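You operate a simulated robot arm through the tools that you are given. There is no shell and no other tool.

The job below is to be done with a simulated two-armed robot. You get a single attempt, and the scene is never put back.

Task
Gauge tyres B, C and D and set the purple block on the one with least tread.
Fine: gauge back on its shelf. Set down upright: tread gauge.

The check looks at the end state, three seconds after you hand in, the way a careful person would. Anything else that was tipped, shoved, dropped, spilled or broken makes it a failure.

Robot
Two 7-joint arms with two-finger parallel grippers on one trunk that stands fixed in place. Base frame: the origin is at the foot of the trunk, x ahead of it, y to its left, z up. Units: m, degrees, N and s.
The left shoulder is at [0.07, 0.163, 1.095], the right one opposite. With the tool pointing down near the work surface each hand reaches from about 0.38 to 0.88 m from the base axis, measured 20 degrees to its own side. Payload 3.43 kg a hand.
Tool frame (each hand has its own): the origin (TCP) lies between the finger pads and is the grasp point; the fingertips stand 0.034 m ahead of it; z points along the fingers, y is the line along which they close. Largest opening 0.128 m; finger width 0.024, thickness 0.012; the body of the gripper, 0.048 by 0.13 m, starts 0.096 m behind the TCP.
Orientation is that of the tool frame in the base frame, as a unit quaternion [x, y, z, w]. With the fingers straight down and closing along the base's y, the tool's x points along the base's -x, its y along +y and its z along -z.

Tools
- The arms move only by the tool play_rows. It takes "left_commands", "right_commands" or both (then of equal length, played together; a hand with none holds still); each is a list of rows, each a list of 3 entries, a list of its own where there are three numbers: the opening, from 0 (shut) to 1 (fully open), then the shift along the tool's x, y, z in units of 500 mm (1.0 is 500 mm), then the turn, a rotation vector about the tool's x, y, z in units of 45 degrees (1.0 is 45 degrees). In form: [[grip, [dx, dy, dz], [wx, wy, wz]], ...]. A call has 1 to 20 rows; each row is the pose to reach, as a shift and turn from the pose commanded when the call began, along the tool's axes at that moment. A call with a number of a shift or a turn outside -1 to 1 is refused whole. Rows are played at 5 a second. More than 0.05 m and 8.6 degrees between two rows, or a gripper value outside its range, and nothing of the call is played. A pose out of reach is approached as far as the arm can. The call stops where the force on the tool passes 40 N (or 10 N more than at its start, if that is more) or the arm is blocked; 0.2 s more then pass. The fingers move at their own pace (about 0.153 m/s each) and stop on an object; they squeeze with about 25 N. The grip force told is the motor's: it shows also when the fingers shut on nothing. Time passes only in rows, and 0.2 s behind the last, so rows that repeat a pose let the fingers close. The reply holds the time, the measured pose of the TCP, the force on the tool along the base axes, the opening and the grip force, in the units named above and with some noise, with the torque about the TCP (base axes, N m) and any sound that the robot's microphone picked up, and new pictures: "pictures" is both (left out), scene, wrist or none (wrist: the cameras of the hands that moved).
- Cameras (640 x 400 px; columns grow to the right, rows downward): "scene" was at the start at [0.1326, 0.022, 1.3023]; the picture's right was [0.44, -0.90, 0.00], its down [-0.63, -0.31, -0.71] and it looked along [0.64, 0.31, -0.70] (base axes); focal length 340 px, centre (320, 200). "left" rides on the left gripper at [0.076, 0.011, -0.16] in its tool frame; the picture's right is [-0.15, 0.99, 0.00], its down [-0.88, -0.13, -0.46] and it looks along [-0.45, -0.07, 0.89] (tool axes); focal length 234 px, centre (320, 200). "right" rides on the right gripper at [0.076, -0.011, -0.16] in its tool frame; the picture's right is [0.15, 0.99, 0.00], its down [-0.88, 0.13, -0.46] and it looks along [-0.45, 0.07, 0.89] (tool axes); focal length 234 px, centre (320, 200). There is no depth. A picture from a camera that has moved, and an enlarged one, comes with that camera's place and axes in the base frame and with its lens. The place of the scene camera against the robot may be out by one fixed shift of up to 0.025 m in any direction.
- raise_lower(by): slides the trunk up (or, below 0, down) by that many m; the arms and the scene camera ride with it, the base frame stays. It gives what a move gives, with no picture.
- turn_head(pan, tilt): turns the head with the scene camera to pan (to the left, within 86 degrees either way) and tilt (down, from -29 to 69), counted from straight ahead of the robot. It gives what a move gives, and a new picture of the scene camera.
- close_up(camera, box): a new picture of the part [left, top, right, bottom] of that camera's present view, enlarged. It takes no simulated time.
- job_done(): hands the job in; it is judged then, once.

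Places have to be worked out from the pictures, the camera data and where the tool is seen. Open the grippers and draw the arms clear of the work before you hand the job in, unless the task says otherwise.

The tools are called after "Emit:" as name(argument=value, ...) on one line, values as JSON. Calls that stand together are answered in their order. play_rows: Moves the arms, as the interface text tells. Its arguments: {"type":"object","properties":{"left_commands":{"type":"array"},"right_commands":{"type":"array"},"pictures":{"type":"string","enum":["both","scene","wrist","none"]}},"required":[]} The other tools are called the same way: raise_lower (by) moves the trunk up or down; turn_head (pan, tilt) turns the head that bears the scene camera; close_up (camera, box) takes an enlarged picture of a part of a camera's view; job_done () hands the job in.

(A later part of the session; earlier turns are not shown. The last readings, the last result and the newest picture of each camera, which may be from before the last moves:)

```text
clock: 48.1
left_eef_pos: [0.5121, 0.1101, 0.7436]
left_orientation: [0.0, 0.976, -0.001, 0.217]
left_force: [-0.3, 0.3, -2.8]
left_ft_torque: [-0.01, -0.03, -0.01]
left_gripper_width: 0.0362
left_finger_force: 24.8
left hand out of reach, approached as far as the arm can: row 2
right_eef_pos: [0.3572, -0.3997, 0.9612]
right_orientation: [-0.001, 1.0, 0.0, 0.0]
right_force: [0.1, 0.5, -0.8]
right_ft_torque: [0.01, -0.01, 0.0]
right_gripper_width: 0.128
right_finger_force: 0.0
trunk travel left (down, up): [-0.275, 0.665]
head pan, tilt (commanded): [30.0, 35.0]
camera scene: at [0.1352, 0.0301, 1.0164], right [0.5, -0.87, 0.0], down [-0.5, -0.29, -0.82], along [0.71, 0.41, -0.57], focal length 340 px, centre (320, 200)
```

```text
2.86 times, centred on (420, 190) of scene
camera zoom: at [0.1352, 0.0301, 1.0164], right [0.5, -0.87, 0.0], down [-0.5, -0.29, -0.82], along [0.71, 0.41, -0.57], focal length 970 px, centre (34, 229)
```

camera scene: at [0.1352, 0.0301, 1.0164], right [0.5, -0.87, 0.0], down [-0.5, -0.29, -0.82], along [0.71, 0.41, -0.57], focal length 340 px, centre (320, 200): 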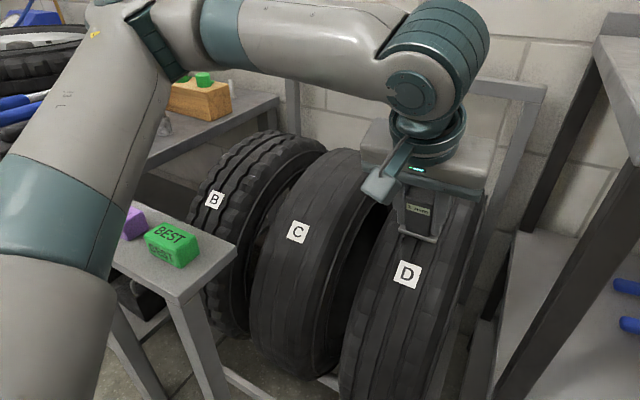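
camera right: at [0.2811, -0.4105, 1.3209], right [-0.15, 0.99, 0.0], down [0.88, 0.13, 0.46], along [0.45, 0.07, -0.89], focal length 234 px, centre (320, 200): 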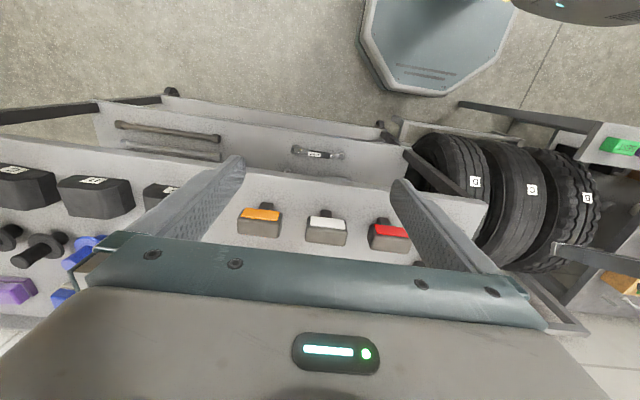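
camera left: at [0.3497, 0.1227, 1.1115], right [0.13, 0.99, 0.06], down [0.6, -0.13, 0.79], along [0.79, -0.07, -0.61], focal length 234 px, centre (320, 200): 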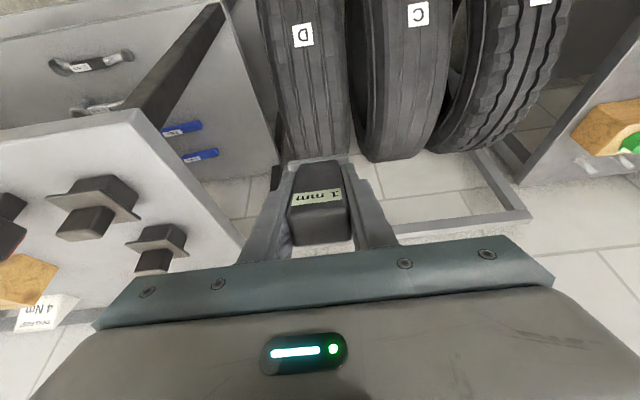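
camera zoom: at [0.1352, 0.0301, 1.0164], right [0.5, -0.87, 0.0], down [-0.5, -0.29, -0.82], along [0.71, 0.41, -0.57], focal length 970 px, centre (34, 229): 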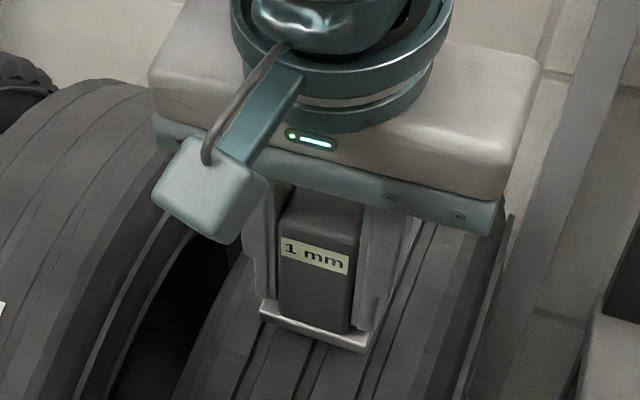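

The gauge is square above D's centre groove about 1.5 cm off the tread. I continue 1 cm, then 2 mm steps, watching force.

Emit:
play_rows(left_commands=[[0.2, [0, 0, 0.01], [0, 0, 0]], [0.2, [0, 0, 0.02], [0, 0, 0]], [0.2, [0, 0, 0.024], [0, 0, 0]], [0.2, [0, 0, 0.028], [0, 0, 0]], [0.2, [0, 0, 0.032], [0, 0, 0]], [0.2, [0, 0, 0.032], [0, 0, 0]]], pictures="none")

Emit:
close_up(camera="left", box=[240, 80, 400, 220])

```text
clock: 49.5
left_eef_pos: [0.5196, 0.1086, 0.7286]
left_orientation: [0.0, 0.976, -0.002, 0.217]
left_force: [-0.6, 0.3, -0.9]
left_ft_torque: [-0.04, 0.04, 0.02]
left_gripper_width: 0.036
left_finger_force: 24.9
left hand out of reach, approached as far as the arm can: row 1
right_eef_pos: [0.3587, -0.4011, 0.9614]
right_orientation: [-0.001, 1.0, 0.0, 0.0]
right_force: [0.3, -0.5, 0.6]
right_ft_torque: [0.0, 0.0, 0.0]
right_gripper_width: 0.128
right_finger_force: 0.0
trunk travel left (down, up): [-0.275, 0.665]
head pan, tilt (commanded): [30.0, 35.0]
```

```text
2.86 times, centred on (320, 150) of left
camera zoom: at [0.384, 0.1193, 0.8414], right [0.13, 0.99, 0.06], down [0.61, -0.13, 0.79], along [0.78, -0.07, -0.62], focal length 669 px, centre (320, 343)
```

zoom: 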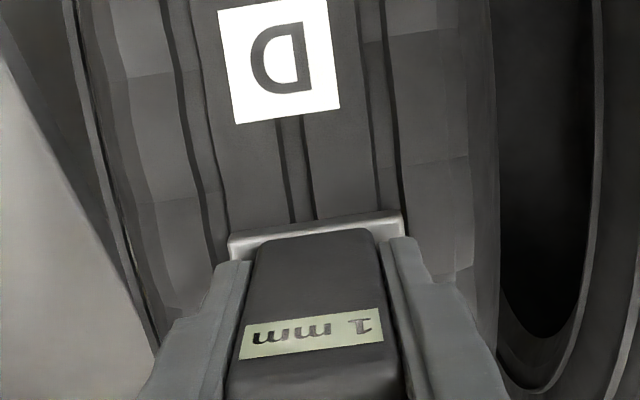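

Not yet in contact (force ≈ weight only). Continuing with 2 mm steps.

Emit:
play_rows(left_commands=[[0.2, [0, 0, 0.004], [0, 0, 0]], [0.2, [0, 0, 0.008], [0, 0, 0]], [0.2, [0, 0, 0.012], [0, 0, 0]], [0.2, [0, 0, 0.012], [0, 0, 0]]], pictures="none")

Emit:
close_up(camera="left", box=[240, 80, 400, 220])

Emit:
close_up(camera="scene", box=[340, 120, 500, 260])

```text
clock: 50.5
left_eef_pos: [0.5218, 0.1087, 0.7246]
left_orientation: [0.0, 0.976, -0.002, 0.219]
left_force: [-6.2, 0.8, 23.8]
left_ft_torque: [0.8, 0.06, 0.26]
left_gripper_width: 0.035
left_finger_force: 25.0
right_eef_pos: [0.356, -0.4, 0.9614]
right_orientation: [0.0, 1.0, 0.0, 0.001]
right_force: [0.3, -0.3, 0.1]
right_ft_torque: [-0.03, 0.01, 0.0]
right_gripper_width: 0.1278
right_finger_force: 0.1
trunk travel left (down, up): [-0.275, 0.665]
head pan, tilt (commanded): [30.0, 35.0]
```

```text
2.86 times, centred on (320, 150) of left
camera zoom: at [0.3852, 0.1193, 0.8375], right [0.13, 0.99, 0.06], down [0.6, -0.13, 0.79], along [0.79, -0.07, -0.61], focal length 669 px, centre (320, 343)
```

zoom: 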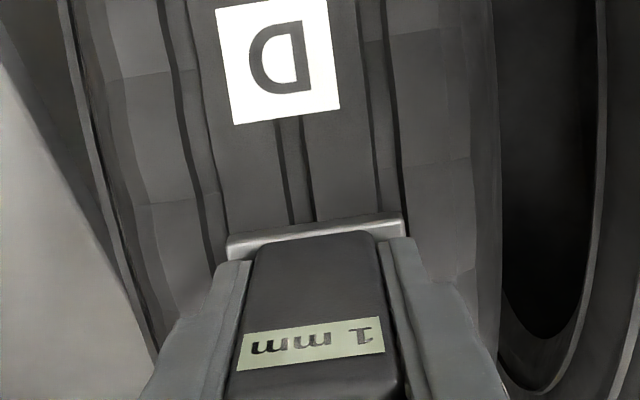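

```text
2.86 times, centred on (420, 190) of scene
camera zoom: at [0.1332, 0.0299, 1.0168], right [0.5, -0.87, 0.0], down [-0.49, -0.29, -0.82], along [0.71, 0.41, -0.57], focal length 970 px, centre (34, 229)
```

zoom: 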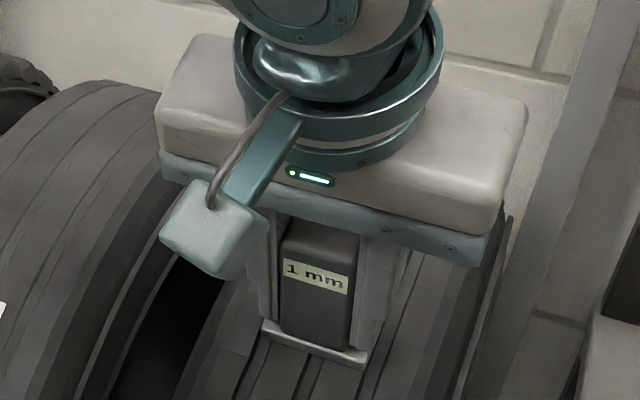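

Contact at ~25 N, but the display still shows C's 1 mm and the torques indicate that only the near-left corner of the foot touches (0.8 N·m about x), so it hasn't seated. I back off 1 cm, correct the tilt by ~2.3° and roll by ~1.5°, and re-approach.

Emit:
play_rows(left_commands=[[0.2, [0, 0, -0.012], [0, 0, 0]], [0.2, [0, 0, -0.026], [0, 0, 0]], [0.2, [0, 0, -0.026], [-0.033, 0.05, 0]], [0.2, [0, 0, -0.026], [-0.033, 0.05, 0]]], pictures="none")

Emit:
close_up(camera="left", box=[160, 0, 480, 240])

Emit:
close_up(camera="scene", box=[300, 120, 500, 320])

```text
clock: 51.5
left_eef_pos: [0.5164, 0.1158, 0.7356]
left_orientation: [-0.004, 0.981, 0.014, 0.196]
left_force: [0.2, 0.4, -1.5]
left_ft_torque: [0.03, 0.01, 0.0]
left_gripper_width: 0.0358
left_finger_force: 25.1
left hand out of reach, approached as far as the arm can: row 3, 4
right_eef_pos: [0.3578, -0.4009, 0.9605]
right_orientation: [-0.001, 1.0, -0.001, -0.001]
right_force: [-0.2, -0.8, -0.8]
right_ft_torque: [0.0, 0.02, 0.0]
right_gripper_width: 0.1277
right_finger_force: 0.0
trunk travel left (down, up): [-0.275, 0.665]
head pan, tilt (commanded): [30.0, 35.0]
```

```text
1.67 times, centred on (320, 120) of left
camera zoom: at [0.3862, 0.1231, 0.8536], right [0.12, 0.99, 0.08], down [0.64, -0.14, 0.76], along [0.76, -0.04, -0.65], focal length 390 px, centre (320, 333)
```

zoom: 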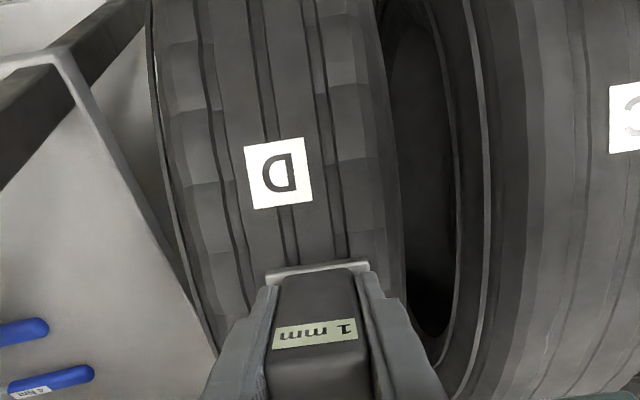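

```text
2.00 times, centred on (400, 220) of scene
camera zoom: at [0.1354, 0.0301, 1.0164], right [0.5, -0.87, 0.0], down [-0.5, -0.29, -0.82], along [0.71, 0.41, -0.57], focal length 679 px, centre (160, 160)
```

zoom: 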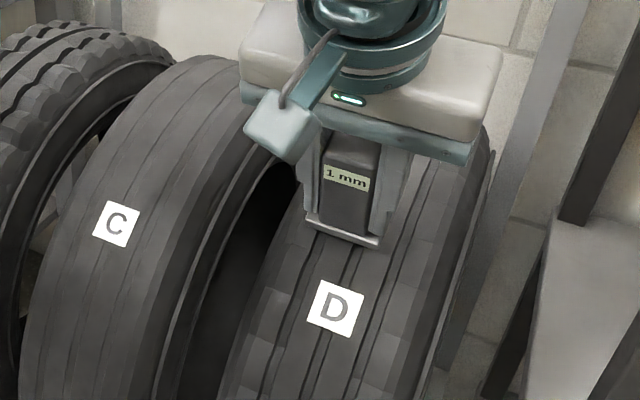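

Tilt is now 22.6°. I re-approach D along the tool axis (~11 mm to contact).

Emit:
play_rows(left_commands=[[0.2, [0, 0, 0.012], [0, 0, 0]], [0.2, [0, 0, 0.018], [0, 0, 0]], [0.2, [0, 0, 0.022], [0, 0, 0]], [0.2, [0, 0, 0.026], [0, 0, 0]], [0.2, [0, 0, 0.03], [0, 0, 0]], [0.2, [0, 0, 0.03], [0, 0, 0]]], pictures="none")

Emit:
close_up(camera="left", box=[240, 80, 400, 220])

```text
clock: 52.9
left_eef_pos: [0.5238, 0.1166, 0.7233]
left_orientation: [-0.005, 0.98, 0.012, 0.201]
left_force: [-7.1, 4.2, 23.4]
left_ft_torque: [-0.45, 0.16, -0.17]
left_gripper_width: 0.0357
left_finger_force: 25.4
right_eef_pos: [0.3549, -0.3991, 0.962]
right_orientation: [0.0, 1.0, 0.0, 0.003]
right_force: [-0.3, -1.0, 0.3]
right_ft_torque: [-0.01, 0.0, 0.05]
right_gripper_width: 0.1281
right_finger_force: 0.1
trunk travel left (down, up): [-0.275, 0.665]
head pan, tilt (commanded): [30.0, 35.0]
```

```text
2.86 times, centred on (320, 150) of left
camera zoom: at [0.3906, 0.1231, 0.8417], right [0.12, 0.99, 0.08], down [0.63, -0.14, 0.76], along [0.76, -0.04, -0.64], focal length 669 px, centre (320, 343)
```

zoom: 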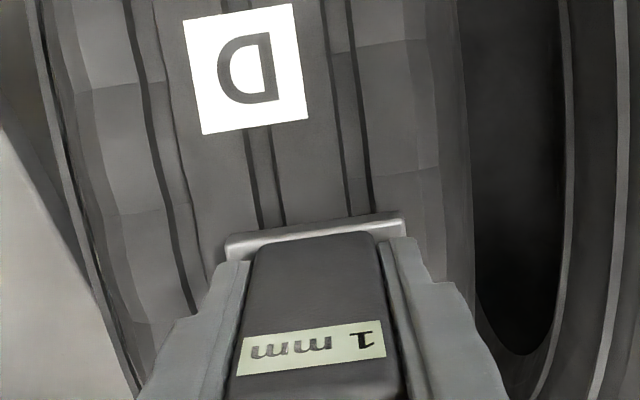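

The foot now loads the other edge, so it passed through flush, yet the display didn't change — likely the gauge wants to be near upright on the crown as on B and C. I back off D, rise and bring the tool upright again, to try another arm posture.

Emit:
play_rows(left_commands=[[0.2, [0, 0, -0.02], [0, 0, 0]], [0.2, [0, 0, -0.08], [0, 0, 0]], [0.2, [-0.03, 0, -0.16], [0, 0, 0]], [0.2, [-0.065, 0, -0.24], [0, 0, 0]], [0.2, [-0.1, 0.05, -0.32], [0.01, 0.15, 0]], [0.2, [-0.135, 0.1, -0.39], [0.02, 0.3, 0]], [0.2, [-0.15, 0.15, -0.43], [0.033, 0.45, 0]], [0.2, [-0.15, 0.2, -0.43], [0.033, 0.506, 0]], [0.2, [-0.15, 0.2, -0.43], [0.033, 0.506, 0]]])

```text
refused: row 5 steps farther than a row can; nothing moved
```

Emit:
play_rows(left_commands=[[0.2, [0, 0, -0.02], [0, 0, 0]], [0.2, [0, 0, -0.08], [0, 0, 0]], [0.2, [-0.03, 0, -0.15], [0, 0, 0]], [0.2, [-0.06, 0, -0.22], [0, 0, 0]], [0.2, [-0.09, 0, -0.29], [0.01, 0.15, 0]], [0.2, [-0.12, 0.02, -0.36], [0.02, 0.3, 0]], [0.2, [-0.145, 0.06, -0.42], [0.033, 0.45, 0]], [0.2, [-0.145, 0.12, -0.43], [0.033, 0.506, 0]], [0.2, [-0.145, 0.2, -0.43], [0.033, 0.506, 0]], [0.2, [-0.145, 0.2, -0.43], [0.033, 0.506, 0]]])

```text
clock: 55.1
left_eef_pos: [0.5048, 0.2129, 0.9482]
left_orientation: [-0.004, 1.0, -0.001, -0.001]
left_force: [-0.6, -0.9, -2.2]
left_ft_torque: [0.02, 0.01, -0.04]
left_gripper_width: 0.0356
left_finger_force: 25.0
left hand out of reach, approached as far as the arm can: row 3, 4, 5, 6, 7, 8
right_eef_pos: [0.3583, -0.4006, 0.96]
right_orientation: [0.0, 1.0, 0.0, 0.0]
right_force: [0.0, -0.3, 0.1]
right_ft_torque: [-0.02, 0.03, -0.02]
right_gripper_width: 0.1279
right_finger_force: 0.0
trunk travel left (down, up): [-0.275, 0.665]
head pan, tilt (commanded): [30.0, 35.0]
camera scene: at [0.1358, 0.0299, 1.0163], right [0.5, -0.87, 0.0], down [-0.5, -0.29, -0.82], along [0.71, 0.41, -0.57], focal length 340 px, centre (320, 200)
camera left: at [0.4306, 0.2221, 1.1089], right [0.14, 0.99, 0.0], down [0.88, -0.12, 0.46], along [0.45, -0.07, -0.89], focal length 234 px, centre (320, 200)
```

scene: 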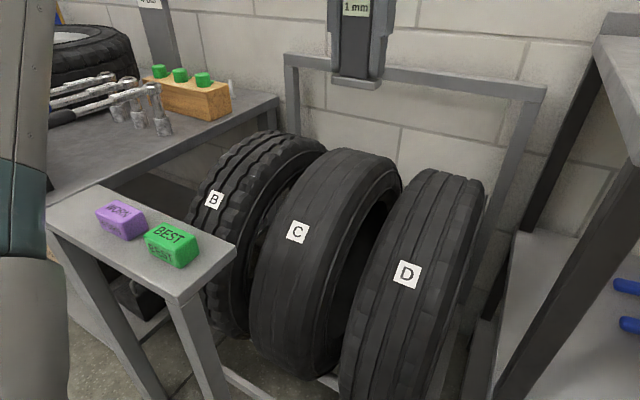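
left: 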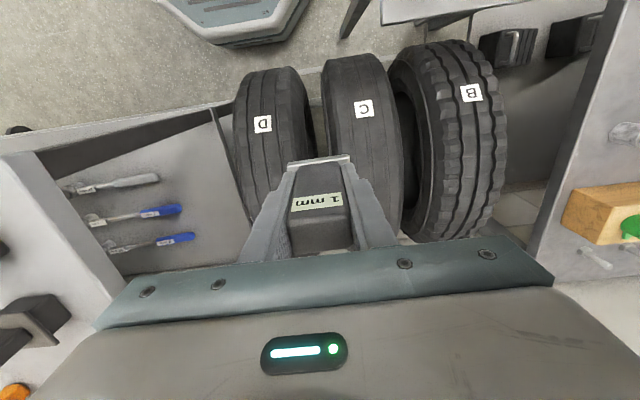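

Upright again at (0.505, 0.213, 0.948), now high relative to the lowered shoulder. I test whether D's crest position (0.643, 0.10) is reachable at this height.

Emit:
play_rows(left_commands=[[0.2, [-0.07, -0.056, 0], [0, 0, 0]], [0.2, [-0.14, -0.112, 0], [0, 0, 0]], [0.2, [-0.21, -0.17, 0], [0, 0, 0]], [0.2, [-0.276, -0.226, 0], [0, 0, 0]], [0.2, [-0.276, -0.226, 0], [0, 0, 0]]], pictures="scene")

```text
clock: 56.3
left_eef_pos: [0.5693, 0.2063, 0.9131]
left_orientation: [-0.004, 1.0, -0.001, 0.0]
left_force: [0.7, -0.3, -1.3]
left_ft_torque: [-0.01, 0.01, 0.0]
left_gripper_width: 0.0361
left_finger_force: 25.6
left hand out of reach, approached as far as the arm can: row 1, 2, 3, 4, 5
right_eef_pos: [0.3585, -0.3988, 0.9614]
right_orientation: [-0.001, 1.0, 0.0, 0.0]
right_force: [0.1, -0.6, -0.8]
right_ft_torque: [-0.01, -0.01, 0.0]
right_gripper_width: 0.1279
right_finger_force: 0.1
trunk travel left (down, up): [-0.275, 0.665]
head pan, tilt (commanded): [30.0, 35.0]
camera scene: at [0.1353, 0.0301, 1.0164], right [0.5, -0.87, 0.0], down [-0.5, -0.29, -0.82], along [0.71, 0.41, -0.57], focal length 340 px, centre (320, 200)
```

scene: 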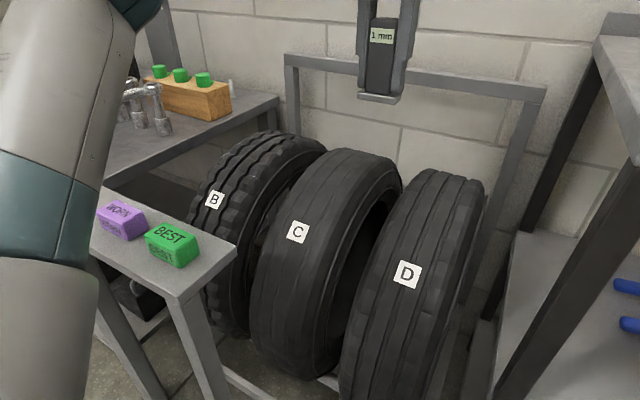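

The left arm's shoulder joint limit rules out an upright approach on D in this posture. Before anything more elaborate, I want to know whether the gauge registers at all when tilted ~23°: I'll test that on B (known 7 mm). First raise the trunk back 0.2 m for comfortable reach.

Emit:
raise_lower(by=0.2)

Emit:
play_rows(left_commands=[[0.2, [0, 0.09, 0], [0, 0, 0]], [0.2, [0, 0.18, 0], [0, 0, 0]], [0.2, [0.02, 0.27, 0.03], [0, 0, 0]], [0.2, [0.05, 0.36, 0.06], [0, 0, 0]], [0.2, [0.08, 0.44, 0.1], [0, 0, 0]], [0.2, [0.1, 0.52, 0.14], [0, 0, 0]], [0.2, [0.12, 0.54, 0.2], [0, 0, 0]], [0.2, [0.14, 0.544, 0.28], [0, 0, 0]], [0.2, [0.15, 0.544, 0.36], [0, 0, 0]], [0.2, [0.15, 0.544, 0.44], [0, 0, 0]], [0.2, [0.15, 0.544, 0.44], [0, 0, 0]]])

```text
clock: 58.5
left_eef_pos: [0.5702, 0.2065, 1.113]
left_orientation: [-0.003, 1.0, 0.0, 0.0]
left_force: [-0.5, -0.9, -2.2]
left_ft_torque: [0.0, 0.03, 0.02]
left_gripper_width: 0.0358
left_finger_force: 24.8
right_eef_pos: [0.3576, -0.3988, 1.1615]
right_orientation: [-0.001, 1.0, 0.0, 0.0]
right_force: [0.8, -0.3, -0.4]
right_ft_torque: [0.02, -0.02, 0.01]
right_gripper_width: 0.1281
right_finger_force: 0.0
trunk travel left (down, up): [-0.475, 0.465]
head pan, tilt (commanded): [30.0, 35.0]
```

```text
clock: 60.9
left_eef_pos: [0.4932, 0.4771, 0.8932]
left_orientation: [-0.004, 1.0, 0.0, 0.0]
left_force: [-0.1, -0.2, -1.9]
left_ft_torque: [0.02, 0.0, 0.02]
left_gripper_width: 0.0359
left_finger_force: 24.6
right_eef_pos: [0.3578, -0.3998, 1.1614]
right_orientation: [-0.001, 1.0, 0.0, 0.0]
right_force: [-0.4, -0.7, -0.2]
right_ft_torque: [0.01, -0.02, -0.02]
right_gripper_width: 0.128
right_finger_force: 0.1
trunk travel left (down, up): [-0.475, 0.465]
head pan, tilt (commanded): [30.0, 35.0]
camera scene: at [0.1349, 0.0301, 1.2165], right [0.5, -0.87, 0.0], down [-0.5, -0.29, -0.82], along [0.71, 0.41, -0.57], focal length 340 px, centre (320, 200)
camera left: at [0.4179, 0.4883, 1.053], right [0.14, 0.99, 0.0], down [0.88, -0.12, 0.46], along [0.45, -0.07, -0.89], focal length 234 px, centre (320, 200)
```

scene: 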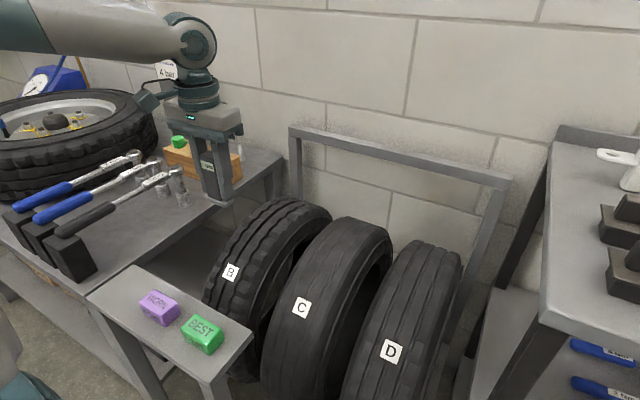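
left: 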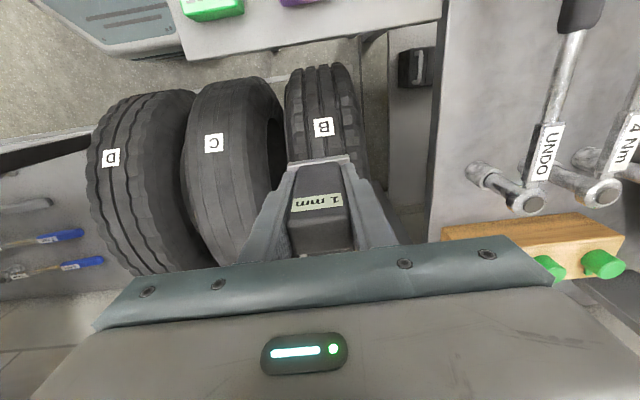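

The hand is in front of B. I tilt 23° and approach B's front-upper tread the same way as on D.

Emit:
play_rows(left_commands=[[0.2, [-0.005, 0.002, 0.06], [0, -0.17, 0]], [0.2, [-0.01, 0.004, 0.12], [0, -0.34, 0]], [0.2, [-0.015, 0.006, 0.18], [0, -0.511, 0]], [0.2, [-0.018, 0.006, 0.242], [0, -0.511, 0]], [0.2, [-0.018, 0.006, 0.242], [0, -0.511, 0]]], pictures="none")

Emit:
close_up(camera="left", box=[160, 0, 480, 240])

```text
clock: 62.0
left_eef_pos: [0.5003, 0.4782, 0.7715]
left_orientation: [-0.004, 0.98, -0.001, 0.201]
left_force: [0.0, 0.6, -2.0]
left_ft_torque: [-0.03, 0.02, 0.0]
left_gripper_width: 0.036
left_finger_force: 25.0
right_eef_pos: [0.3573, -0.3984, 1.1623]
right_orientation: [-0.001, 1.0, 0.001, 0.001]
right_force: [-0.4, 0.4, 0.0]
right_ft_torque: [0.0, -0.01, -0.01]
right_gripper_width: 0.1279
right_finger_force: 0.0
trunk travel left (down, up): [-0.475, 0.465]
head pan, tilt (commanded): [30.0, 35.0]
```

```text
1.67 times, centred on (320, 120) of left
camera zoom: at [0.3704, 0.4888, 0.8898], right [0.13, 0.99, 0.05], down [0.63, -0.12, 0.76], along [0.76, -0.06, -0.64], focal length 390 px, centre (320, 333)
```

zoom: 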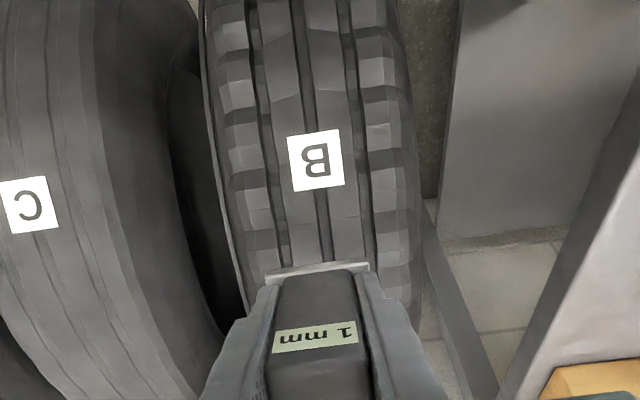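

Tip is ~49 mm from B's tread along the axis. Advancing to contact with fine final steps.

Emit:
play_rows(left_commands=[[0.2, [0, 0, 0.05], [0, 0, 0]], [0.2, [0, 0, 0.08], [0, 0, 0]], [0.2, [0, 0, 0.09], [0, 0, 0]], [0.2, [0, 0, 0.095], [0, 0, 0]], [0.2, [0, 0, 0.099], [0, 0, 0]], [0.2, [0, 0, 0.103], [0, 0, 0]], [0.2, [0, 0, 0.107], [0, 0, 0]], [0.2, [0, 0, 0.107], [0, 0, 0]]], pictures="none")

Emit:
close_up(camera="left", box=[240, 80, 400, 220])

```text
clock: 63.9
left_eef_pos: [0.522, 0.4808, 0.7233]
left_orientation: [-0.004, 0.98, 0.0, 0.199]
left_force: [-4.1, 1.2, 4.0]
left_ft_torque: [-0.08, 0.16, -0.05]
left_gripper_width: 0.0358
left_finger_force: 24.5
right_eef_pos: [0.3567, -0.3996, 1.1609]
right_orientation: [-0.001, 1.0, 0.0, 0.001]
right_force: [-0.7, -0.4, -0.6]
right_ft_torque: [0.04, -0.04, 0.02]
right_gripper_width: 0.1278
right_finger_force: 0.0
trunk travel left (down, up): [-0.475, 0.465]
head pan, tilt (commanded): [30.0, 35.0]
```

```text
2.86 times, centred on (320, 150) of left
camera zoom: at [0.3905, 0.4892, 0.8412], right [0.13, 0.99, 0.06], down [0.63, -0.12, 0.76], along [0.76, -0.06, -0.64], focal length 669 px, centre (320, 343)
```

zoom: 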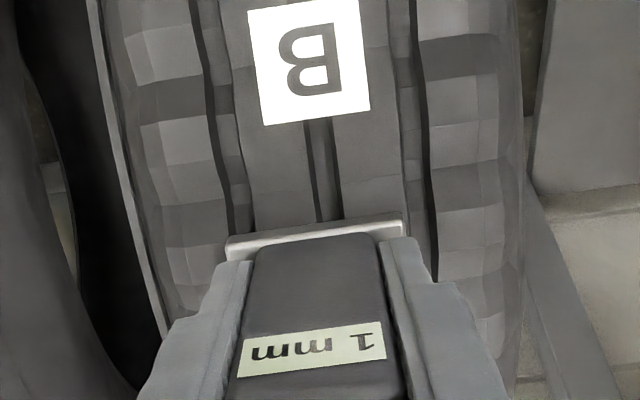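

Light contact (~7 N), display still 1 mm. I press further to ~25 N, comparable to before.

Emit:
play_rows(left_commands=[[0.2, [0, 0, 0.003], [0, 0, 0]], [0.2, [0, 0, 0.006], [0, 0, 0]], [0.2, [0, 0, 0.008], [0, 0, 0]], [0.2, [0, 0, 0.008], [0, 0, 0]]], pictures="none")

Emit:
close_up(camera="left", box=[240, 80, 400, 220])

```text
clock: 64.8
left_eef_pos: [0.5243, 0.4798, 0.7216]
left_orientation: [-0.003, 0.979, 0.001, 0.202]
left_force: [-8.1, 6.3, 24.3]
left_ft_torque: [-0.01, 0.21, -0.09]
left_gripper_width: 0.036
left_finger_force: 25.2
right_eef_pos: [0.3546, -0.4006, 1.1618]
right_orientation: [-0.001, 1.0, 0.0, 0.002]
right_force: [-0.7, -0.6, 0.7]
right_ft_torque: [-0.02, 0.0, 0.02]
right_gripper_width: 0.128
right_finger_force: 0.1
trunk travel left (down, up): [-0.475, 0.465]
head pan, tilt (commanded): [30.0, 35.0]
```

```text
2.86 times, centred on (320, 150) of left
camera zoom: at [0.3917, 0.4884, 0.8391], right [0.13, 0.99, 0.06], down [0.63, -0.13, 0.77], along [0.77, -0.06, -0.64], focal length 669 px, centre (320, 343)
```

zoom: 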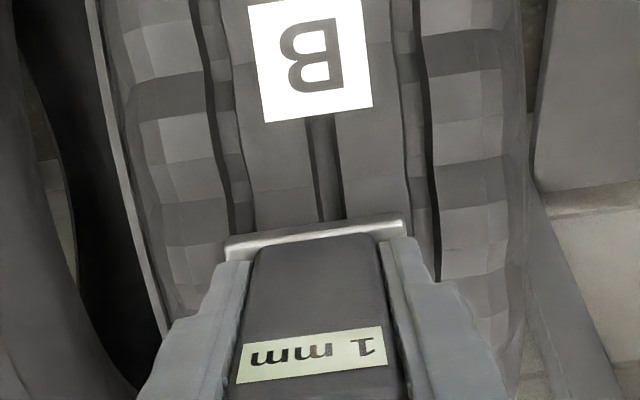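

At 23° tilt with 27 N, B also doesn't register (stays 1 mm instead of 7) — so D's tilted contacts were not readings; the gauge needs to be closer to upright. I test the tolerance on B at 12° tilt.

Emit:
play_rows(left_commands=[[0.2, [0, 0, -0.03], [0, 0, 0]], [0.2, [-0.04, 0, -0.08], [0, 0.08, 0]], [0.2, [-0.09, -0.004, -0.08], [0, 0.16, 0]], [0.2, [-0.124, -0.004, -0.06], [0, 0.244, 0]], [0.2, [-0.124, -0.004, -0.047], [0, 0.244, 0]], [0.2, [-0.124, -0.004, -0.047], [0, 0.244, 0]]], pictures="none")

Emit:
close_up(camera="scene", box=[160, 100, 340, 260])

```text
clock: 66.2
left_eef_pos: [0.5724, 0.4767, 0.7651]
left_orientation: [-0.003, 0.995, 0.0, 0.104]
left_force: [0.3, -0.7, -1.9]
left_ft_torque: [-0.01, 0.0, -0.05]
left_gripper_width: 0.0357
left_finger_force: 24.9
right_eef_pos: [0.3587, -0.3999, 1.1619]
right_orientation: [-0.001, 1.0, 0.0, 0.0]
right_force: [-0.6, -0.1, -0.3]
right_ft_torque: [-0.03, -0.03, 0.02]
right_gripper_width: 0.1281
right_finger_force: 0.1
trunk travel left (down, up): [-0.475, 0.465]
head pan, tilt (commanded): [30.0, 35.0]
```

```text
2.50 times, centred on (250, 180) of scene
camera zoom: at [0.1355, 0.0302, 1.2164], right [0.5, -0.87, 0.0], down [-0.5, -0.29, -0.82], along [0.71, 0.41, -0.57], focal length 849 px, centre (495, 250)
```

zoom: 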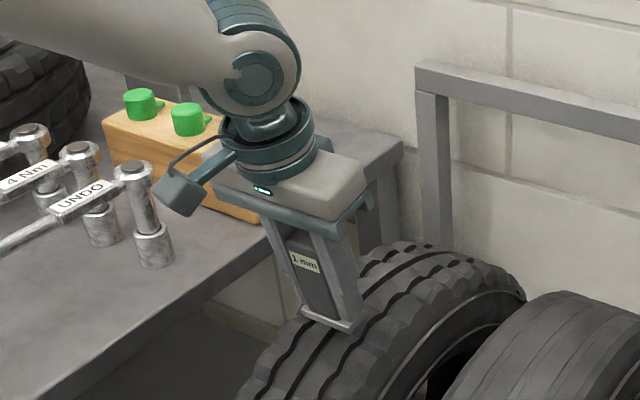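

Now at 12° tilt about 2 cm off B's tread. Pressing down to ~25 N.

Emit:
play_rows(left_commands=[[0.2, [0, 0, 0.02], [0, 0, 0]], [0.2, [0, 0, 0.034], [0, 0, 0]], [0.2, [0, 0, 0.039], [0, 0, 0]], [0.2, [0, 0, 0.043], [0, 0, 0]], [0.2, [0, 0, 0.047], [0, 0, 0]], [0.2, [0, 0, 0.051], [0, 0, 0]], [0.2, [0, 0, 0.051], [0, 0, 0]]], pictures="none")

Emit:
close_up(camera="left", box=[240, 80, 400, 220])

```text
clock: 67.8
left_eef_pos: [0.5775, 0.479, 0.7397]
left_orientation: [-0.004, 0.995, 0.0, 0.104]
left_force: [-1.3, 1.0, -0.9]
left_ft_torque: [0.03, 0.0, 0.02]
left_gripper_width: 0.0358
left_finger_force: 25.1
right_eef_pos: [0.3587, -0.3999, 1.1616]
right_orientation: [-0.001, 1.0, 0.0, 0.0]
right_force: [-0.6, -0.6, 0.4]
right_ft_torque: [0.03, -0.01, -0.02]
right_gripper_width: 0.1281
right_finger_force: 0.1
trunk travel left (down, up): [-0.475, 0.465]
head pan, tilt (commanded): [30.0, 35.0]
```

```text
2.86 times, centred on (320, 150) of left
camera zoom: at [0.4706, 0.4881, 0.8811], right [0.14, 0.99, 0.03], down [0.77, -0.12, 0.63], along [0.63, -0.06, -0.78], focal length 669 px, centre (320, 343)
```

zoom: 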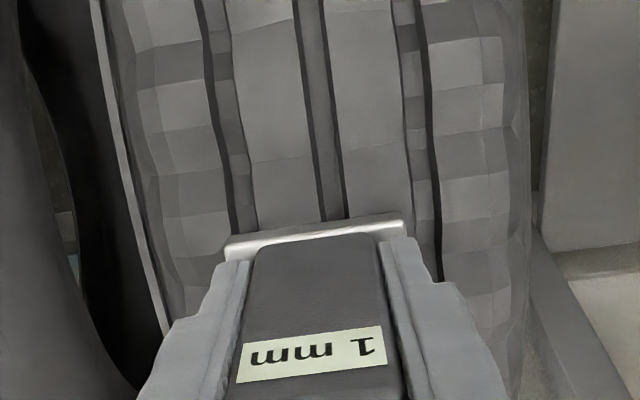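

No contact yet and the label has shifted within my grip: the gauge has pitched a few degrees between the pads from the tilted presses. I look at it closely before continuing.

Emit:
close_up(camera="scene", box=[190, 110, 310, 210])

Emit:
close_up(camera="left", box=[270, 130, 370, 230])

```text
4.00 times, centred on (250, 160) of scene
camera zoom: at [0.1352, 0.0303, 1.2164], right [0.5, -0.87, 0.0], down [-0.5, -0.29, -0.82], along [0.71, 0.41, -0.57], focal length 1358 px, centre (600, 360)
```

zoom: 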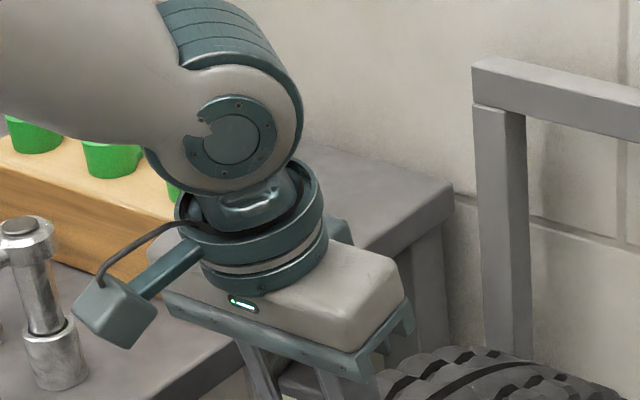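

```text
4.00 times, centred on (320, 180) of left
camera zoom: at [0.4706, 0.4881, 0.8811], right [0.14, 0.99, 0.03], down [0.77, -0.12, 0.63], along [0.63, -0.06, -0.78], focal length 937 px, centre (320, 280)
```

zoom: 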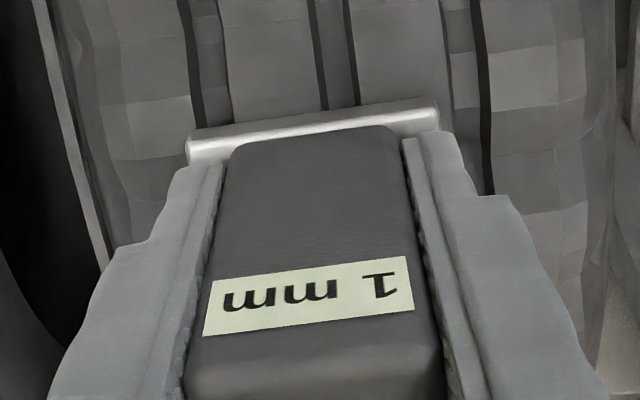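

The gauge slid up ~6 mm in the grip from earlier presses; still upright-ish in the pads. I continue down gently to find contact.

Emit:
play_rows(left_commands=[[0.2, [0, 0, 0.004], [0, 0, 0]], [0.2, [0, 0, 0.008], [0, 0, 0]], [0.2, [0, 0, 0.008], [0, 0, 0]]], pictures="none")

Emit:
close_up(camera="left", box=[240, 80, 400, 220])

```text
clock: 68.7
left_eef_pos: [0.5771, 0.478, 0.7407]
left_orientation: [-0.004, 0.994, 0.0, 0.107]
left_force: [-12.4, 12.6, 28.7]
left_ft_torque: [-0.01, -0.11, 0.04]
left_gripper_width: 0.0356
left_finger_force: 25.3
right_eef_pos: [0.3545, -0.4003, 1.162]
right_orientation: [-0.001, 1.0, 0.001, 0.002]
right_force: [0.4, 0.5, 0.0]
right_ft_torque: [-0.02, 0.01, 0.02]
right_gripper_width: 0.1279
right_finger_force: 0.2
trunk travel left (down, up): [-0.475, 0.465]
head pan, tilt (commanded): [30.0, 35.0]
```

```text
2.86 times, centred on (320, 150) of left
camera zoom: at [0.4697, 0.4874, 0.8804], right [0.14, 0.99, 0.03], down [0.76, -0.13, 0.63], along [0.63, -0.06, -0.77], focal length 669 px, centre (320, 343)
```

zoom: 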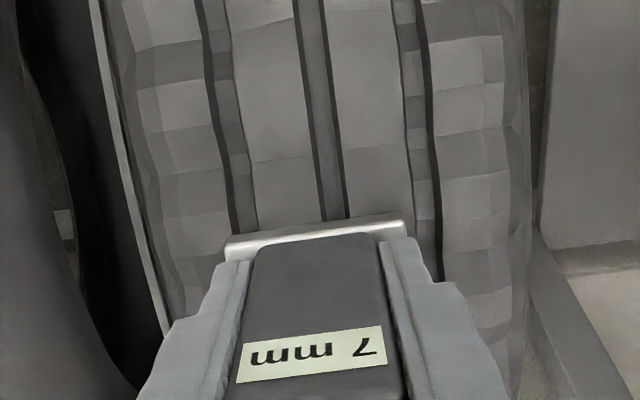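

At 12° tilt, B registers **7 mm** again – so moderate tilt works. D at ~15° tilt should be reachable with the trunk lowered, slightly left of its centre. I lift off B and travel high to above D's front.

Emit:
play_rows(left_commands=[[0.2, [0, 0, -0.04], [0, 0, 0]], [0.2, [-0.01, 0, -0.13], [0, 0, 0]], [0.2, [-0.02, 0, -0.22], [0, 0, 0]], [0.2, [-0.03, 0, -0.31], [0, 0, 0]], [0.2, [-0.04, 0, -0.4], [0, 0, 0]], [0.2, [-0.049, -0.03, -0.49], [0, 0, 0]], [0.2, [-0.049, -0.12, -0.49], [0, -0.03, 0]], [0.2, [-0.049, -0.21, -0.49], [0, -0.067, 0]], [0.2, [-0.049, -0.3, -0.49], [0, -0.067, 0]], [0.2, [-0.049, -0.39, -0.49], [0, -0.067, 0]], [0.2, [-0.049, -0.48, -0.49], [0, -0.067, 0]], [0.2, [-0.049, -0.57, -0.49], [0, -0.067, 0]], [0.2, [-0.049, -0.64, -0.49], [0, -0.067, 0]], [0.2, [-0.049, -0.64, -0.49], [0, -0.067, 0]]])

```text
clock: 71.7
left_eef_pos: [0.5525, 0.1599, 0.9814]
left_orientation: [-0.005, 0.991, -0.001, 0.132]
left_force: [0.3, -0.6, -0.7]
left_ft_torque: [-0.03, -0.03, -0.01]
left_gripper_width: 0.0359
left_finger_force: 25.0
right_eef_pos: [0.3577, -0.3994, 1.1611]
right_orientation: [-0.002, 1.0, 0.0, 0.001]
right_force: [-0.1, 0.1, -0.8]
right_ft_torque: [0.0, -0.02, -0.01]
right_gripper_width: 0.1281
right_finger_force: 0.1
trunk travel left (down, up): [-0.475, 0.465]
head pan, tilt (commanded): [30.0, 35.0]
camera scene: at [0.1346, 0.0306, 1.2165], right [0.5, -0.87, 0.0], down [-0.5, -0.29, -0.82], along [0.71, 0.41, -0.57], focal length 340 px, centre (320, 200)
camera left: at [0.4381, 0.1686, 1.1162], right [0.13, 0.99, 0.04], down [0.73, -0.12, 0.67], along [0.67, -0.06, -0.74], focal length 234 px, centre (320, 200)
```

scene: 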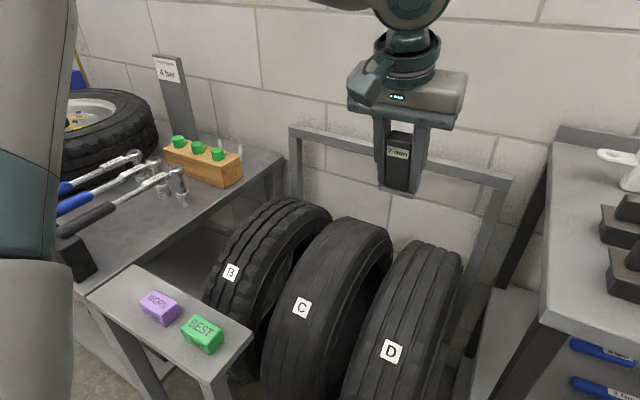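
left: 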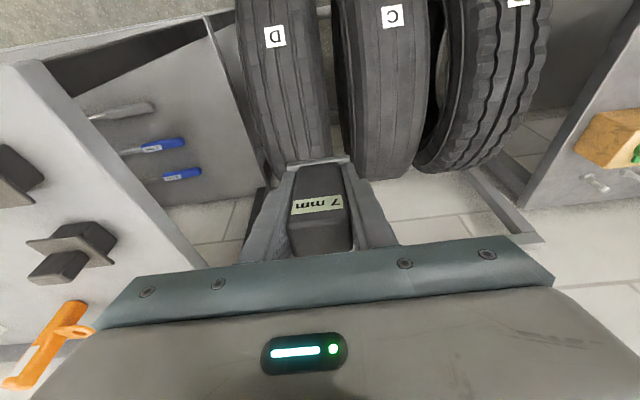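

Display shows 7 mm, hand at (0.5525, 0.160, 0.981) with 15° tilt. I nudge right toward y≈0.125 to see how far the arm goes before lowering the trunk.

Emit:
play_rows(left_commands=[[0.2, [0, -0.02, 0], [0, 0, 0]], [0.2, [0, -0.04, 0], [0, 0, 0]], [0.2, [0, -0.06, 0], [0, 0, 0]], [0.2, [0, -0.07, 0], [0, 0, 0]], [0.2, [0, -0.07, 0], [0, 0, 0]]], pictures="none")

```text
clock: 72.8
left_eef_pos: [0.5535, 0.1231, 0.9816]
left_orientation: [-0.004, 0.991, -0.002, 0.133]
left_force: [0.5, -0.6, -2.0]
left_ft_torque: [0.03, 0.0, 0.0]
left_gripper_width: 0.0357
left_finger_force: 24.7
right_eef_pos: [0.3583, -0.3995, 1.1608]
right_orientation: [-0.001, 1.0, 0.0, 0.0]
right_force: [-0.6, -0.3, -1.5]
right_ft_torque: [0.0, -0.01, 0.01]
right_gripper_width: 0.1277
right_finger_force: 0.0
trunk travel left (down, up): [-0.475, 0.465]
head pan, tilt (commanded): [30.0, 35.0]
```

It reached y=0.123 with no limit this time – the posture has changed favourably. I go on to y≈0.104 (D's centre).

Emit:
play_rows(left_commands=[[0.2, [0, -0.02, 0], [0, 0, 0]], [0.2, [0, -0.036, 0], [0, 0, 0]], [0.2, [0, -0.036, 0], [0, 0, 0]]], pictures="none")

```text
clock: 73.7
left_eef_pos: [0.554, 0.1233, 0.9809]
left_orientation: [-0.004, 0.991, -0.001, 0.131]
left_force: [0.4, 0.2, -1.3]
left_ft_torque: [0.04, 0.03, -0.01]
left_gripper_width: 0.0358
left_finger_force: 24.8
left hand out of reach, approached as far as the arm can: row 1, 2, 3
right_eef_pos: [0.3579, -0.3994, 1.1607]
right_orientation: [0.0, 1.0, 0.0, 0.0]
right_force: [0.8, 0.1, 0.7]
right_ft_torque: [0.01, 0.02, -0.02]
right_gripper_width: 0.1279
right_finger_force: 0.0
trunk travel left (down, up): [-0.475, 0.465]
head pan, tilt (commanded): [30.0, 35.0]
```

The limit is y≈0.123, which still puts the whole foot on D's tread. I lower the trunk 0.2 m to bring the gauge ~5 cm from the tread.

Emit:
raise_lower(by=-0.2)

Emit:
close_up(camera="left", box=[160, 0, 480, 240])

Emit:
close_up(camera="scene", box=[0, 0, 640, 400])

```text
clock: 75.8
left_eef_pos: [0.5542, 0.1233, 0.7817]
left_orientation: [-0.004, 0.991, -0.001, 0.131]
left_force: [0.2, -0.5, -1.4]
left_ft_torque: [-0.06, 0.0, 0.02]
left_gripper_width: 0.036
left_finger_force: 25.0
right_eef_pos: [0.3575, -0.3984, 0.9612]
right_orientation: [-0.001, 1.0, 0.0, 0.0]
right_force: [-1.8, -0.1, 0.1]
right_ft_torque: [0.03, 0.02, 0.02]
right_gripper_width: 0.1281
right_finger_force: 0.1
trunk travel left (down, up): [-0.275, 0.665]
head pan, tilt (commanded): [30.0, 35.0]
```

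```text
1.67 times, centred on (320, 120) of left
camera zoom: at [0.4395, 0.1336, 0.9165], right [0.13, 0.99, 0.04], down [0.73, -0.12, 0.67], along [0.67, -0.06, -0.74], focal length 390 px, centre (320, 333)
```

zoom: 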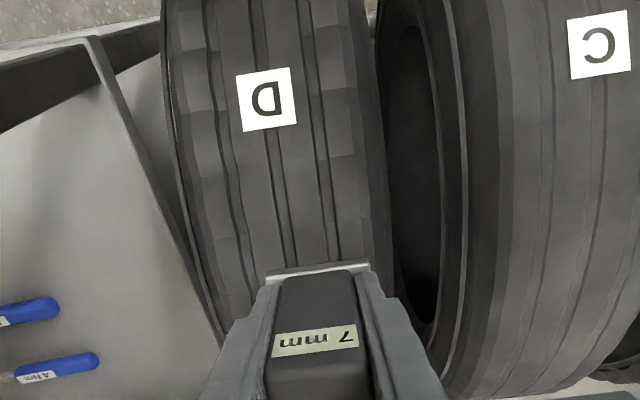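

```text
1.00 times, centred on (320, 200) of scene (not enlarged: the box is as wide or as high as the picture)
camera zoom: at [0.1352, 0.0302, 1.0165], right [0.5, -0.87, 0.0], down [-0.5, -0.29, -0.82], along [0.71, 0.41, -0.57], focal length 340 px, centre (320, 200)
```

zoom: 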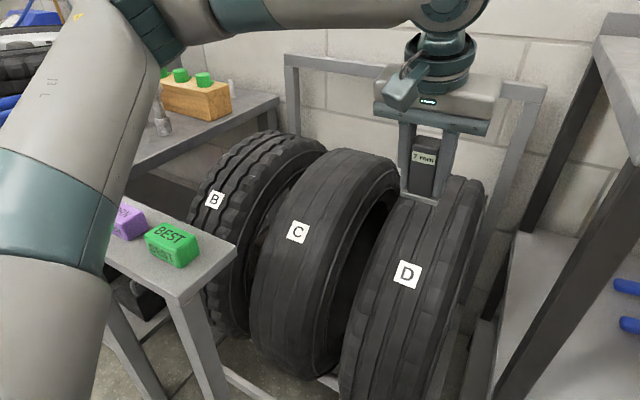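

The gauge is lined up over D's tread, left of centre, ~48 mm away. Advancing along the tool axis.

Emit:
play_rows(left_commands=[[0.2, [0, 0, 0.03], [0, 0, 0]], [0.2, [0, 0, 0.06], [0, 0, 0]], [0.2, [0, 0, 0.08], [0, 0, 0]], [0.2, [0, 0, 0.088], [0, 0, 0]], [0.2, [0, 0, 0.088], [0, 0, 0]]], pictures="none")

Emit:
close_up(camera="left", box=[240, 80, 400, 220])

```text
clock: 77.0
left_eef_pos: [0.5643, 0.1236, 0.7387]
left_orientation: [-0.004, 0.991, -0.001, 0.132]
left_force: [-1.0, -1.2, -1.6]
left_ft_torque: [0.02, 0.0, -0.02]
left_gripper_width: 0.0359
left_finger_force: 25.1
right_eef_pos: [0.3582, -0.3996, 0.9608]
right_orientation: [-0.001, 1.0, 0.0, 0.0]
right_force: [-0.4, -0.1, -1.0]
right_ft_torque: [-0.01, -0.06, 0.01]
right_gripper_width: 0.1278
right_finger_force: 0.0
trunk travel left (down, up): [-0.275, 0.665]
head pan, tilt (commanded): [30.0, 35.0]
```

```text
2.86 times, centred on (320, 150) of left
camera zoom: at [0.4507, 0.1338, 0.8735], right [0.13, 0.99, 0.04], down [0.73, -0.12, 0.67], along [0.67, -0.06, -0.74], focal length 669 px, centre (320, 343)
```

zoom: 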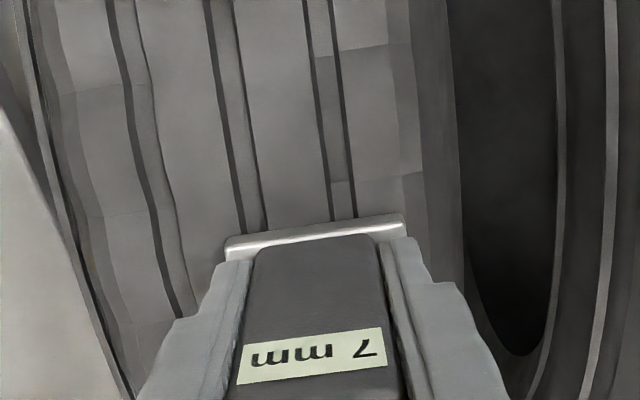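

No limit hit, y=0.1236; about 4 mm to contact. Pressing down with fine steps.

Emit:
play_rows(left_commands=[[0.2, [0, -0.01, 0.004], [0, 0, 0]], [0.2, [0, -0.01, 0.008], [0, 0, 0]], [0.2, [0, -0.01, 0.012], [0, 0, 0]], [0.2, [0, -0.01, 0.016], [0, 0, 0]], [0.2, [0, -0.01, 0.016], [0, 0, 0]]], pictures="none")

Emit:
close_up(camera="left", box=[240, 80, 400, 220])

Emit:
close_up(camera="scene", box=[360, 100, 480, 220])

```text
clock: 78.2
left_eef_pos: [0.5646, 0.1241, 0.739]
left_orientation: [-0.003, 0.991, -0.002, 0.131]
left_force: [0.3, 0.3, -0.7]
left_ft_torque: [-0.01, 0.02, -0.01]
left_gripper_width: 0.0358
left_finger_force: 24.9
left hand out of reach, approached as far as the arm can: row 1, 2, 3, 4, 5
right_eef_pos: [0.3574, -0.4003, 0.9599]
right_orientation: [0.0, 1.0, 0.001, 0.0]
right_force: [-0.8, -0.6, -0.3]
right_ft_torque: [-0.01, -0.03, 0.02]
right_gripper_width: 0.128
right_finger_force: 0.0
trunk travel left (down, up): [-0.275, 0.665]
head pan, tilt (commanded): [30.0, 35.0]
```

```text
2.86 times, centred on (320, 150) of left
camera zoom: at [0.4506, 0.1338, 0.8736], right [0.13, 0.99, 0.04], down [0.73, -0.12, 0.67], along [0.67, -0.06, -0.74], focal length 669 px, centre (320, 343)
```

zoom: 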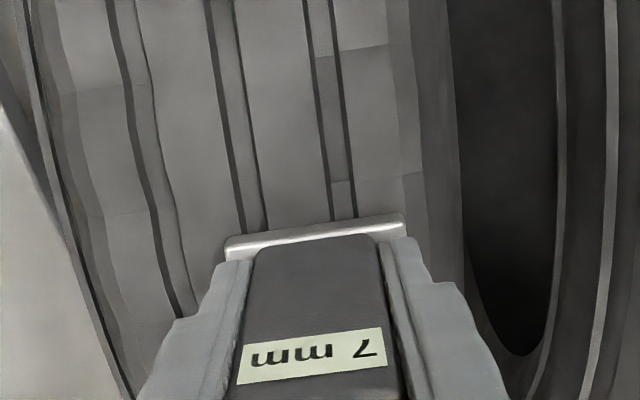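

```text
3.33 times, centred on (420, 160) of scene
camera zoom: at [0.1354, 0.0302, 1.0164], right [0.5, -0.87, 0.0], down [-0.5, -0.29, -0.82], along [0.71, 0.41, -0.57], focal length 1132 px, centre (-13, 333)
```

zoom: 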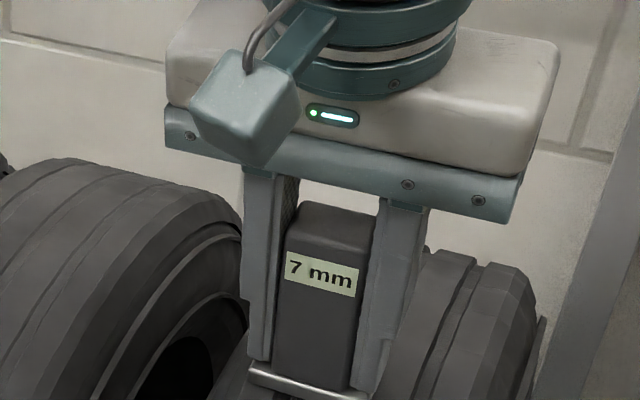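

The y-nudge hit the limit and nothing moved. I repeat the downward steps without it, with a tiny relaxation to the left.

Emit:
play_rows(left_commands=[[0.2, [0, 0.004, 0.004], [0, 0, 0]], [0.2, [0, 0.004, 0.008], [0, 0, 0]], [0.2, [0, 0.004, 0.012], [0, 0, 0]], [0.2, [0, 0.004, 0.016], [0, 0, 0]], [0.2, [0, 0.004, 0.016], [0, 0, 0]]], pictures="none")

Emit:
close_up(camera="left", box=[240, 80, 400, 220])

```text
clock: 79.4
left_eef_pos: [0.565, 0.126, 0.7347]
left_orientation: [-0.005, 0.991, -0.002, 0.136]
left_force: [-8.9, 5.7, 36.0]
left_ft_torque: [0.47, -0.47, 0.13]
left_gripper_width: 0.036
left_finger_force: 24.7
right_eef_pos: [0.3551, -0.3986, 0.9619]
right_orientation: [-0.001, 1.0, 0.0, 0.002]
right_force: [0.0, 0.0, -0.5]
right_ft_torque: [0.01, -0.02, 0.0]
right_gripper_width: 0.1281
right_finger_force: 0.0
trunk travel left (down, up): [-0.275, 0.665]
head pan, tilt (commanded): [30.0, 35.0]
```

```text
2.86 times, centred on (320, 150) of left
camera zoom: at [0.4497, 0.1358, 0.8695], right [0.13, 0.99, 0.03], down [0.73, -0.12, 0.68], along [0.67, -0.06, -0.74], focal length 669 px, centre (320, 343)
```

zoom: 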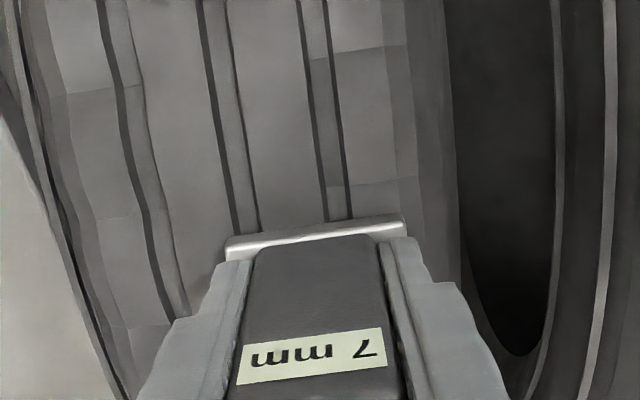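

At 38 N with ~15.5° tilt D still doesn't register, so the tolerance lies between 12° and 15°. The clean fix: put the gauge on its shelf and regrasp it with the tool pitched ~30° while the gauge stays upright, so the wrist stays within reach when the gauge is upright on D. I back off and raise the trunk.

Emit:
play_rows(left_commands=[[0.2, [0, 0.01, -0.02], [0, 0, 0]], [0.2, [0, 0.02, -0.07], [0, 0, 0]], [0.2, [0, 0.03, -0.12], [0, 0, 0]], [0.2, [0, 0.03, -0.12], [0, 0, 0]]], pictures="none")

Emit:
raise_lower(by=0.3)

```text
clock: 80.4
left_eef_pos: [0.5517, 0.1417, 0.7882]
left_orientation: [-0.005, 0.991, -0.001, 0.131]
left_force: [0.2, 0.1, -1.7]
left_ft_torque: [0.01, 0.02, -0.02]
left_gripper_width: 0.0357
left_finger_force: 25.3
right_eef_pos: [0.3574, -0.3993, 0.9606]
right_orientation: [0.0, 1.0, -0.001, 0.0]
right_force: [-0.6, 0.6, 0.4]
right_ft_torque: [0.01, 0.01, -0.01]
right_gripper_width: 0.128
right_finger_force: 0.1
trunk travel left (down, up): [-0.275, 0.665]
head pan, tilt (commanded): [30.0, 35.0]
```

```text
clock: 83.4
left_eef_pos: [0.5527, 0.1401, 1.0869]
left_orientation: [-0.003, 0.991, -0.001, 0.132]
left_force: [0.3, -0.3, -2.4]
left_ft_torque: [0.0, -0.02, 0.04]
left_gripper_width: 0.0359
left_finger_force: 25.1
right_eef_pos: [0.3585, -0.3995, 1.2598]
right_orientation: [-0.001, 1.0, 0.0, 0.0]
right_force: [0.1, -0.5, -0.1]
right_ft_torque: [-0.01, -0.01, 0.0]
right_gripper_width: 0.1279
right_finger_force: 0.1
trunk travel left (down, up): [-0.575, 0.365]
head pan, tilt (commanded): [30.0, 35.0]
```

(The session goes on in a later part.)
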